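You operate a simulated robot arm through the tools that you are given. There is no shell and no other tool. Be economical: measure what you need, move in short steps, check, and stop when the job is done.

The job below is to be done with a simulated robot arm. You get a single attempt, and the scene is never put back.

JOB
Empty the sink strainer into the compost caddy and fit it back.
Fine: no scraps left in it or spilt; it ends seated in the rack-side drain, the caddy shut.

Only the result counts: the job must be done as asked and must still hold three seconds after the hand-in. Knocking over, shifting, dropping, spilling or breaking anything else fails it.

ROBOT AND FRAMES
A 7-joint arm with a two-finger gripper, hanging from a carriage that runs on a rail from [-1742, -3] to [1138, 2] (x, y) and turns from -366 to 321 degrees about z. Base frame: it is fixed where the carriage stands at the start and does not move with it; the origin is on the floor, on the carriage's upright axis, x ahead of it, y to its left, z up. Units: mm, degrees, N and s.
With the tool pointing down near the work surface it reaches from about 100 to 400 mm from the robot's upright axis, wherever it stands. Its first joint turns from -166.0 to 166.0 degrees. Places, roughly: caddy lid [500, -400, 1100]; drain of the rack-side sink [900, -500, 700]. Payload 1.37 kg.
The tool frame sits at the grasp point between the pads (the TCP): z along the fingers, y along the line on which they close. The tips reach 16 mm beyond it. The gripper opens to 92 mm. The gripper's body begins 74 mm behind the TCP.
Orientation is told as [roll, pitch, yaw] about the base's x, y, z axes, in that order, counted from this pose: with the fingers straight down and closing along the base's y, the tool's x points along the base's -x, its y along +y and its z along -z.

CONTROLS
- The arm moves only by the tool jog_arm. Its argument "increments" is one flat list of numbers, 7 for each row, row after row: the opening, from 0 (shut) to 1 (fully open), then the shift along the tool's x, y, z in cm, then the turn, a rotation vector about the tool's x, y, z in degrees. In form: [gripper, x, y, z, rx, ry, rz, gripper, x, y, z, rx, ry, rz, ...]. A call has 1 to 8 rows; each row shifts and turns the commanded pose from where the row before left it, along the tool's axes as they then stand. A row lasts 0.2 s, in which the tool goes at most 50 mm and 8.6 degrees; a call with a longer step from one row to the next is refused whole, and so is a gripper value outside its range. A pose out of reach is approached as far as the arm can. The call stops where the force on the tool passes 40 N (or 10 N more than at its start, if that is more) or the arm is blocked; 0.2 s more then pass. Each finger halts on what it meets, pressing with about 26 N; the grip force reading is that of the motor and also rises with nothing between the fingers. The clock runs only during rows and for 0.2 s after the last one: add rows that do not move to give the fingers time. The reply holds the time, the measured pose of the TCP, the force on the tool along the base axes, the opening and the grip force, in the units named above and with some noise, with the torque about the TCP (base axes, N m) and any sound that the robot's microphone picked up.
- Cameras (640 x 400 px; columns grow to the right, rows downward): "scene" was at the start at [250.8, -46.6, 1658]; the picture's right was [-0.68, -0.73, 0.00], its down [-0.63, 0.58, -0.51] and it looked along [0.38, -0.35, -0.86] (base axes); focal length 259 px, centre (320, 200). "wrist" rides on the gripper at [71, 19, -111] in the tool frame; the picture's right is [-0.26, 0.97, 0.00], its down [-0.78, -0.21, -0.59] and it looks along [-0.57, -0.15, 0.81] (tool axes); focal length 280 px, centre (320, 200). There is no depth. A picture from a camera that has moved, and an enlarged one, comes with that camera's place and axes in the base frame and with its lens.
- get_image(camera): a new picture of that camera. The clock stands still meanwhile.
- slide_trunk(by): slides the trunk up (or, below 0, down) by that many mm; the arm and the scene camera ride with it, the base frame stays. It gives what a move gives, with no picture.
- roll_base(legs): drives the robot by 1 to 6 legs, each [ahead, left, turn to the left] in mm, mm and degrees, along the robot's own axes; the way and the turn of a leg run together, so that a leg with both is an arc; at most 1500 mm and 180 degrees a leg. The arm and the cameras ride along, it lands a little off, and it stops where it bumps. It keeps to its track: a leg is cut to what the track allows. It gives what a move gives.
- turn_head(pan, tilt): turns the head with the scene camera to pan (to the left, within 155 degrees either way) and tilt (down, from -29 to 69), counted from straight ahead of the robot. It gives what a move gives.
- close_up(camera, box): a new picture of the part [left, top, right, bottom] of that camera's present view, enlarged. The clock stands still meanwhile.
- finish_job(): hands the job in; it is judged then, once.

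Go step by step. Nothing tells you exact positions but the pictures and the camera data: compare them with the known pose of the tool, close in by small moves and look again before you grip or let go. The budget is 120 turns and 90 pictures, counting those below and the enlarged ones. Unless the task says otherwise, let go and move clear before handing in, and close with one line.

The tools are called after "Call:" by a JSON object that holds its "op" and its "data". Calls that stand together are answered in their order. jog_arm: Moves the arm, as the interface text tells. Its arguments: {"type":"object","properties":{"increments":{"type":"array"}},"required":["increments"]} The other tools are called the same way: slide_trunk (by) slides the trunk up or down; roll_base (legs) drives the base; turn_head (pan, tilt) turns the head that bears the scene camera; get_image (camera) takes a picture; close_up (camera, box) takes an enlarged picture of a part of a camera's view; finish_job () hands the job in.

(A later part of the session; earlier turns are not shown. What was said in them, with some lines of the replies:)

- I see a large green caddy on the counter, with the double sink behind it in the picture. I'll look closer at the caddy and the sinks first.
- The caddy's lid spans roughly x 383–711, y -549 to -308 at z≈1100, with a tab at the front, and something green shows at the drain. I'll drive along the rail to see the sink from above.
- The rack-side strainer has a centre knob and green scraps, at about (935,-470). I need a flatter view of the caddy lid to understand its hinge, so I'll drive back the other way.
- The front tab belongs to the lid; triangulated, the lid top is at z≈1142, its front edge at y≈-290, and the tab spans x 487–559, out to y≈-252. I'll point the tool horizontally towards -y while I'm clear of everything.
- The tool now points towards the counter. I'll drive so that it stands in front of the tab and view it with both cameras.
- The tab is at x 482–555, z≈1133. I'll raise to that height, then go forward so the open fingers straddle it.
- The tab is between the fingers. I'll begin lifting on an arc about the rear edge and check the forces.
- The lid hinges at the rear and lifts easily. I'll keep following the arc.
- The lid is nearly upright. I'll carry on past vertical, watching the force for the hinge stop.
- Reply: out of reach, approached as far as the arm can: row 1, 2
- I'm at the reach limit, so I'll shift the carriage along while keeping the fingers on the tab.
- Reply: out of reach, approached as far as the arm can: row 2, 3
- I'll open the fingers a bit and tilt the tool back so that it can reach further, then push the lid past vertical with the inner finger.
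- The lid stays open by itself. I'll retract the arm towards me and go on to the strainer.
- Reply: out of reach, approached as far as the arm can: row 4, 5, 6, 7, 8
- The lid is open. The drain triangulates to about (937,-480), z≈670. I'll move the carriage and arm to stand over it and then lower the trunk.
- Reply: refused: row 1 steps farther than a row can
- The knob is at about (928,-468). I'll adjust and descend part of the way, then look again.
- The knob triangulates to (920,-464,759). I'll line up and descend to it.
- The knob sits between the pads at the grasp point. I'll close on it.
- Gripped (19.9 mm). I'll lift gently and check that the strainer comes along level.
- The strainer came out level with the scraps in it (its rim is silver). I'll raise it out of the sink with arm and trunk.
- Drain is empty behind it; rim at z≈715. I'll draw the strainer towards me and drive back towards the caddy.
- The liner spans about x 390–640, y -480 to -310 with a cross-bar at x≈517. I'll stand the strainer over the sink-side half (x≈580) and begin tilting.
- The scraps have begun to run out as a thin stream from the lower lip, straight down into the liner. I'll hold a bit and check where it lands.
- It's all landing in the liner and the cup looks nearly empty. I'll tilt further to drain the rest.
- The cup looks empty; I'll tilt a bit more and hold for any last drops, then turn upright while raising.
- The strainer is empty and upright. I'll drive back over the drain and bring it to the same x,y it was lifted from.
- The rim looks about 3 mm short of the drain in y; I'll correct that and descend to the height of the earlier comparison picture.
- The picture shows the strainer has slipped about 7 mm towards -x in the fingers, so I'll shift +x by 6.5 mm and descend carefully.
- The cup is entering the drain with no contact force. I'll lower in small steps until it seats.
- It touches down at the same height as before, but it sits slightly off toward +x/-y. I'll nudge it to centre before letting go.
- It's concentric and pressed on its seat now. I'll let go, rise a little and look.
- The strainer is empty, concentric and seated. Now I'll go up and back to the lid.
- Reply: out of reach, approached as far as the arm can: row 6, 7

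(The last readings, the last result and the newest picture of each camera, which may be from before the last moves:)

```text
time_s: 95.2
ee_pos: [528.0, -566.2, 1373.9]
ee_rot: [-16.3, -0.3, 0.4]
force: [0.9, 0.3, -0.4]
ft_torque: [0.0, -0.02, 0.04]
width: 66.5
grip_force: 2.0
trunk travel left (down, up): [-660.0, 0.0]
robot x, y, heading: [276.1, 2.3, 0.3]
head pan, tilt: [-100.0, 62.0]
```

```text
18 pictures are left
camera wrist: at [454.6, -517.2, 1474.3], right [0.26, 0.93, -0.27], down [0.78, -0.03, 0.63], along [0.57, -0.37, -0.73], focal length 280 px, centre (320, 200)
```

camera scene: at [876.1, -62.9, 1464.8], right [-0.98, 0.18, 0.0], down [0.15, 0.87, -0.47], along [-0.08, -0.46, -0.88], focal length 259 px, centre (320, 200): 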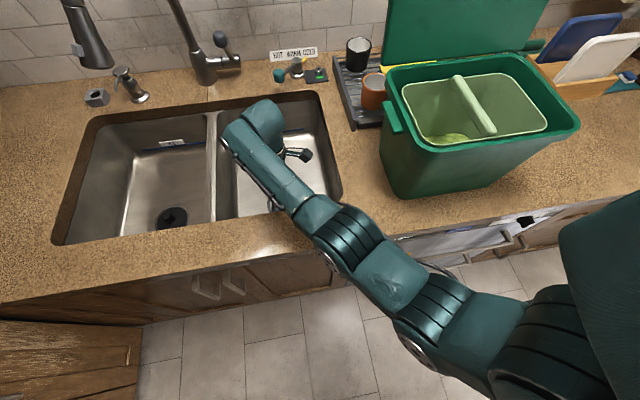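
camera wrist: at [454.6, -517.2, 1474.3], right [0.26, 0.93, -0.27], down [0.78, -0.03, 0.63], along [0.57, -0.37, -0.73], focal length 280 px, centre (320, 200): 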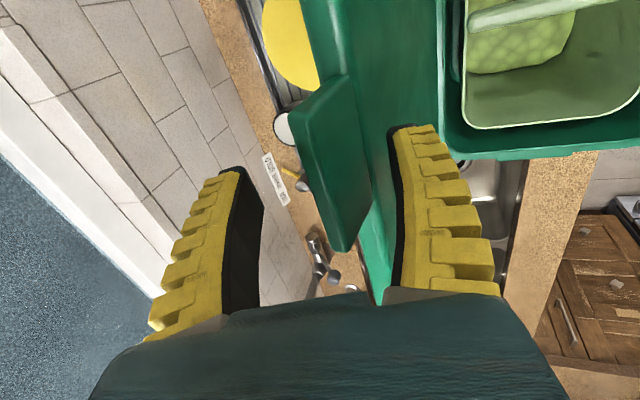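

The tab is between the fingers. I'll pull the lid forward past vertical with the outer finger.

Call:
{"op": "jog_arm", "data": {"increments": [0.55, 0, 2.4, -0.7, 0, 0, 0, 0.5, 0, 2.0, -0.6, 0, 0, 0, 0.5, 0, 2.0, -0.6, 0, 0, 0, 0.5, 0, 2.0, -0.6, 0, 0, 0, 0.5, 0, 0, 0, 0, 0, 0]}}

Call:
{"op": "get_image", "data": {"camera": "wrist"}}

```text
time_s: 96.4
ee_pos: [525.6, -478.4, 1374.5]
ee_rot: [-16.2, -0.1, 0.4]
force: [-0.3, -0.8, -0.4]
ft_torque: [-0.01, -0.01, 0.03]
width: 48.9
grip_force: 2.2
trunk travel left (down, up): [-660.0, 0.0]
robot x, y, heading: [276.2, -0.1, 0.5]
head pan, tilt: [-100.0, 62.0]
```

```text
17 pictures are left
camera wrist: at [454.4, -428.7, 1474.7], right [0.26, 0.93, -0.27], down [0.78, -0.03, 0.63], along [0.57, -0.37, -0.73], focal length 280 px, centre (320, 200)
```

wrist: 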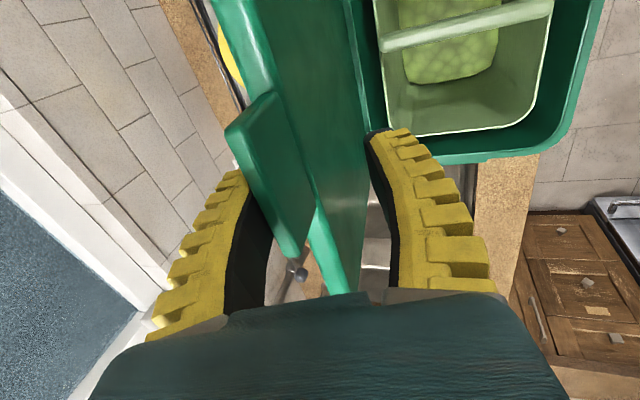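

Call:
{"op": "jog_arm", "data": {"increments": [0.5, 0, 2.0, -0.6, 0, 0, 0, 0.5, 0, 2.0, -0.6, 0, 0, 0, 0.5, 0, 0, 0, 0, 0, 0, 0.5, 0, 0, 0, 0, 0, 0]}}

Call:
{"op": "get_image", "data": {"camera": "wrist"}}

```text
time_s: 97.4
ee_pos: [526.1, -437.7, 1372.2]
ee_rot: [-16.3, -0.2, 0.4]
force: [0.3, 0.1, 0.5]
ft_torque: [0.0, 0.03, -0.01]
width: 49.2
grip_force: 1.8
trunk travel left (down, up): [-660.0, 0.0]
robot x, y, heading: [277.6, 0.5, 0.4]
head pan, tilt: [-100.0, 62.0]
```

```text
16 pictures are left
camera wrist: at [454.0, -388.2, 1473.3], right [0.26, 0.93, -0.27], down [0.78, -0.03, 0.63], along [0.57, -0.37, -0.73], focal length 280 px, centre (320, 200)
```

wrist: 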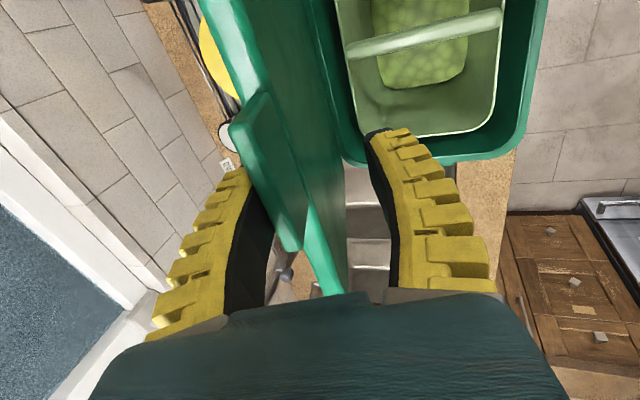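

Lid follows. I'll now run the arc in reverse, lowering it.

Call:
{"op": "jog_arm", "data": {"increments": [0.4, 0, 3.3, 0.23, 8, 0, 0, 0.35, 0, 3.3, 0.23, 8, 0, 0, 0.35, 0, 3.3, 0.23, 8, 0, 0, 0.35, 0, 0, 0, 0, 0, 0]}}

Call:
{"op": "get_image", "data": {"camera": "wrist"}}

```text
time_s: 98.4
ee_pos: [524.8, -350.2, 1326.9]
ee_rot: [-40.4, -0.3, 0.3]
force: [-0.3, 0.5, 0.0]
ft_torque: [-0.01, 0.04, 0.0]
width: 36.0
grip_force: 2.4
trunk travel left (down, up): [-660.0, 0.0]
robot x, y, heading: [280.7, -3.0, 0.5]
head pan, tilt: [-100.0, 62.0]
```

```text
15 pictures are left
camera wrist: at [453.1, -264.1, 1398.3], right [0.26, 0.74, -0.63], down [0.78, 0.23, 0.59], along [0.58, -0.64, -0.51], focal length 280 px, centre (320, 200)
```

wrist: 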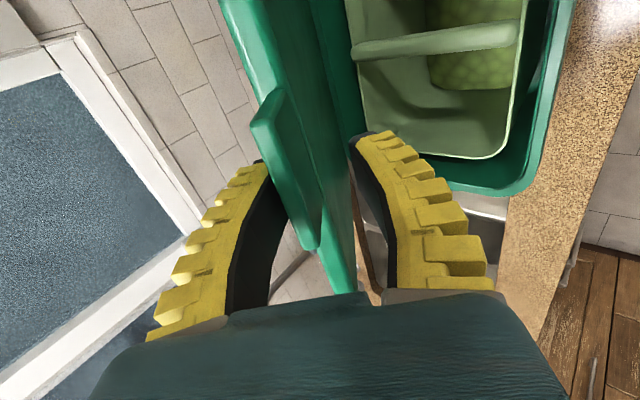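

Call:
{"op": "jog_arm", "data": {"increments": [0.35, 0, 3.3, 0.23, 8, 0, 0, 0.35, 0, 3.3, 0.23, 8, 0, 0, 0.35, 0, 3.3, 0.23, 8, 0, 0, 0.35, 0, 3.3, 0.23, 8, 0, 0, 0.35, 0, 0, 0, 0, 0, 0]}}

Call:
{"op": "get_image", "data": {"camera": "wrist"}}

```text
time_s: 99.6
ee_pos: [526.8, -276.9, 1219.7]
ee_rot: [-72.5, -0.3, 0.4]
force: [-0.7, -0.3, 0.6]
ft_torque: [0.04, 0.0, -0.02]
width: 35.7
grip_force: 2.2
trunk travel left (down, up): [-660.0, 0.0]
robot x, y, heading: [278.7, 2.4, 0.5]
head pan, tilt: [-100.0, 62.0]
```

```text
14 pictures are left
camera wrist: at [453.9, -165.6, 1233.5], right [0.26, 0.29, -0.92], down [0.77, 0.5, 0.38], along [0.58, -0.81, -0.09], focal length 280 px, centre (320, 200)
```

wrist: 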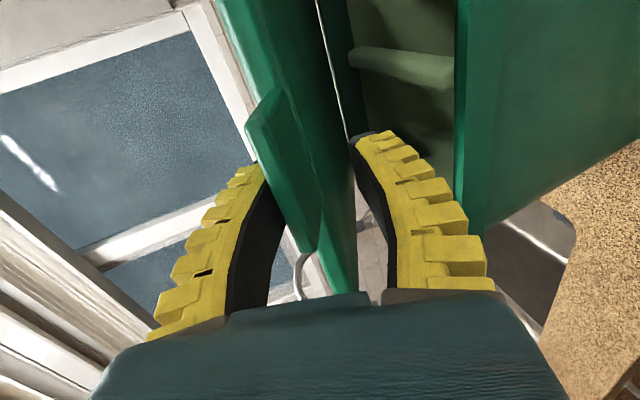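

Call:
{"op": "jog_arm", "data": {"increments": [0.35, 0, 3.3, 0.2, 8, 0, 0, 0.35, 0, 3.3, 0.2, 8, 0, 0, 0.35, 0, 0.5, 0, 1.5, 0, 0, 0.35, 0, 0, 0, 0, 0, 0]}}

Call:
{"op": "get_image", "data": {"camera": "wrist"}}

```text
time_s: 100.6
ee_pos: [524.7, -266.5, 1148.7]
ee_rot: [-89.9, -0.3, 0.5]
force: [-0.6, -0.3, -0.7]
ft_torque: [-0.01, 0.0, -0.01]
width: 35.7
grip_force: 2.9
trunk travel left (down, up): [-660.0, 0.0]
robot x, y, heading: [273.7, 0.1, 0.2]
head pan, tilt: [-100.0, 62.0]
```

```text
13 pictures are left
camera wrist: at [452.9, -155.8, 1129.9], right [0.27, 0.0, -0.96], down [0.77, 0.59, 0.22], along [0.57, -0.8, 0.16], focal length 280 px, centre (320, 200)
```

wrist: 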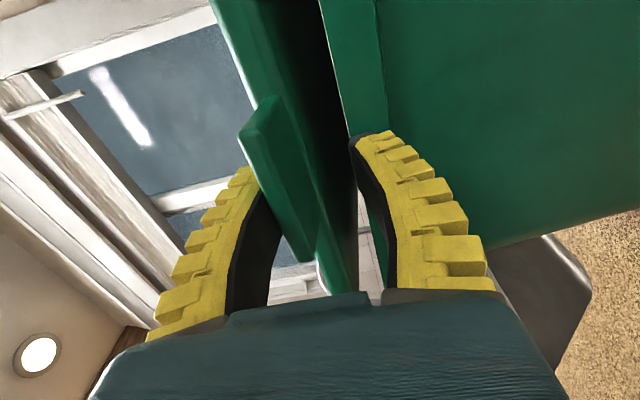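

The lid needs pressing the last 2–3 cm; I'll go down with the upper finger on the tab.

Call:
{"op": "jog_arm", "data": {"increments": [0.35, 0, 1.0, 0, 0, 0, 0, 0.35, 0, 1.0, 0, 0, 0, 0, 0.35, 0, 0.5, 0, 0, 0, 0, 0.35, 0, 0.3, 0, 0, 0, 0, 0.35, 0, 0, 0, 0, 0, 0]}}

Call:
{"op": "get_image", "data": {"camera": "wrist"}}

```text
time_s: 101.8
ee_pos: [525.0, -264.7, 1122.2]
ee_rot: [-89.9, -0.2, 0.4]
force: [-1.3, 0.9, 5.8]
ft_torque: [-0.06, 0.04, -0.06]
width: 39.2
grip_force: 5.2
trunk travel left (down, up): [-660.0, 0.0]
robot x, y, heading: [274.4, 2.4, 0.4]
head pan, tilt: [-100.0, 62.0]
```

```text
12 pictures are left
camera wrist: at [452.9, -155.9, 1102.7], right [0.27, 0.0, -0.96], down [0.77, 0.59, 0.22], along [0.57, -0.8, 0.16], focal length 280 px, centre (320, 200)
```

wrist: 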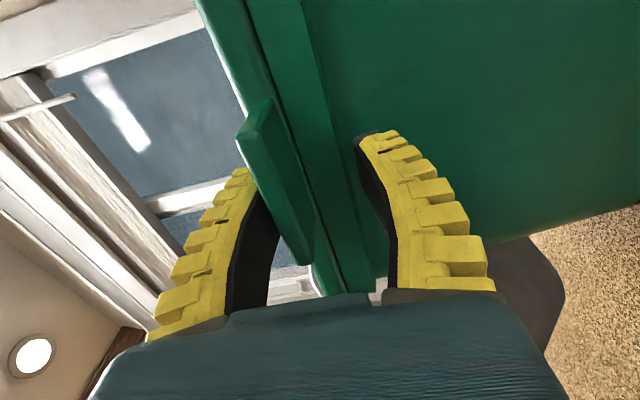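

The lid is down against the rim (5.8 N). A slight extra press, then I'll centre the fingers and withdraw.

Call:
{"op": "jog_arm", "data": {"increments": [0.35, 0, 0.25, 0, 0, 0, 0, 0.35, 0, 0, 0, 0, 0, 0, 0.45, 0, -0.9, 0, 0, 0, 0, 0.45, 0, 0, -2, 0, 0, 0, 0.45, 0, 0, -4, 0, 0, 0, 0.45, 0, 0, -4, 0, 0, 0, 0.45, 0, 0, -3, 0, 0, 0]}}

Call:
{"op": "get_image", "data": {"camera": "wrist"}}

Call:
{"op": "get_image", "data": {"camera": "scene"}}

```text
time_s: 103.4
ee_pos: [523.6, -131.7, 1127.0]
ee_rot: [-89.8, -0.3, 0.5]
force: [0.3, -0.8, -0.4]
ft_torque: [0.02, 0.02, -0.02]
width: 44.7
grip_force: 2.3
trunk travel left (down, up): [-660.0, 0.0]
robot x, y, heading: [274.8, 1.4, 0.4]
head pan, tilt: [-100.0, 62.0]
```

```text
11 pictures are left
camera wrist: at [452.3, -22.3, 1108.5], right [0.27, 0.0, -0.96], down [0.78, 0.59, 0.22], along [0.57, -0.8, 0.15], focal length 280 px, centre (320, 200)
```

wrist: 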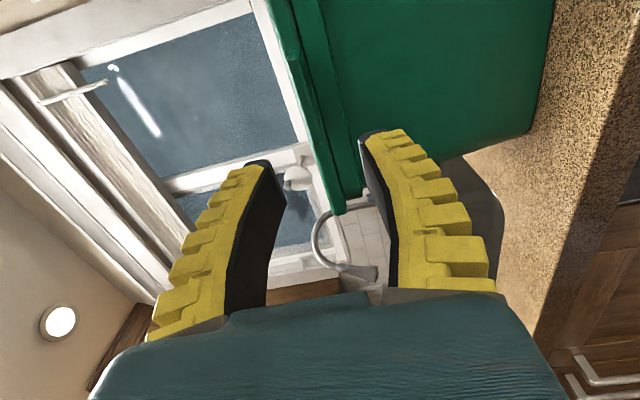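

```text
10 pictures are left
camera scene: at [467.3, -62.3, 1764.8], right [-0.99, 0.17, 0.0], down [0.15, 0.87, -0.47], along [-0.08, -0.46, -0.88], focal length 259 px, centre (320, 200)
```

scene: 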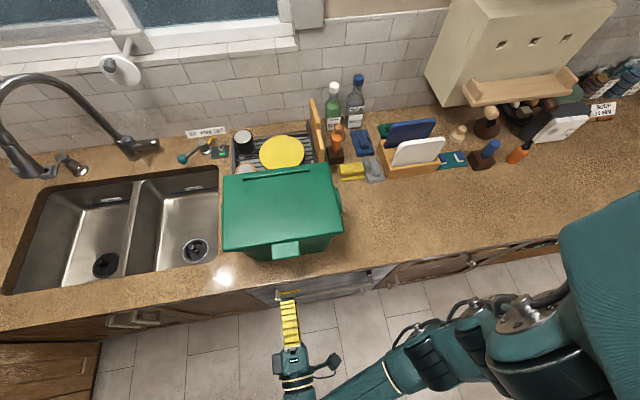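

Call:
{"op": "close_up", "data": {"camera": "wrist", "box": [240, 0, 400, 220]}}

Call:
{"op": "close_up", "data": {"camera": "scene", "box": [120, 130, 360, 290]}}

```text
1.82 times, centred on (320, 110) of wrist
camera zoom: at [452.3, -22.3, 1108.5], right [0.27, 0.0, -0.96], down [0.78, 0.59, 0.22], along [0.57, -0.8, 0.15], focal length 510 px, centre (320, 364)
```

zoom: 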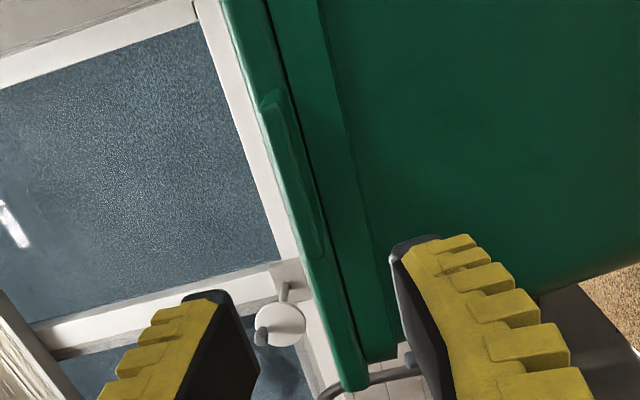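

```text
2.50 times, centred on (240, 210) of scene
camera zoom: at [467.3, -62.3, 1764.8], right [-0.99, 0.17, 0.0], down [0.15, 0.87, -0.47], along [-0.08, -0.46, -0.88], focal length 647 px, centre (520, 175)
```

zoom: 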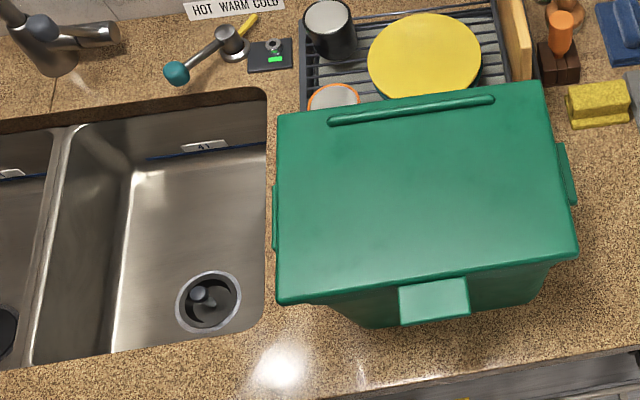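

The lid is shut and flush as at the start, the empty strainer is seated in the rack-side drain, and I see nothing spilt. The arm is clear, so I'm handing in.

Call:
{"op": "finish_job", "data": {}}

```text
The job is handed in.
```

The job is handed in: the strainer is emptied into the caddy and seated back in the rack-side drain, the caddy lid is shut, and the last pictures show no spills.
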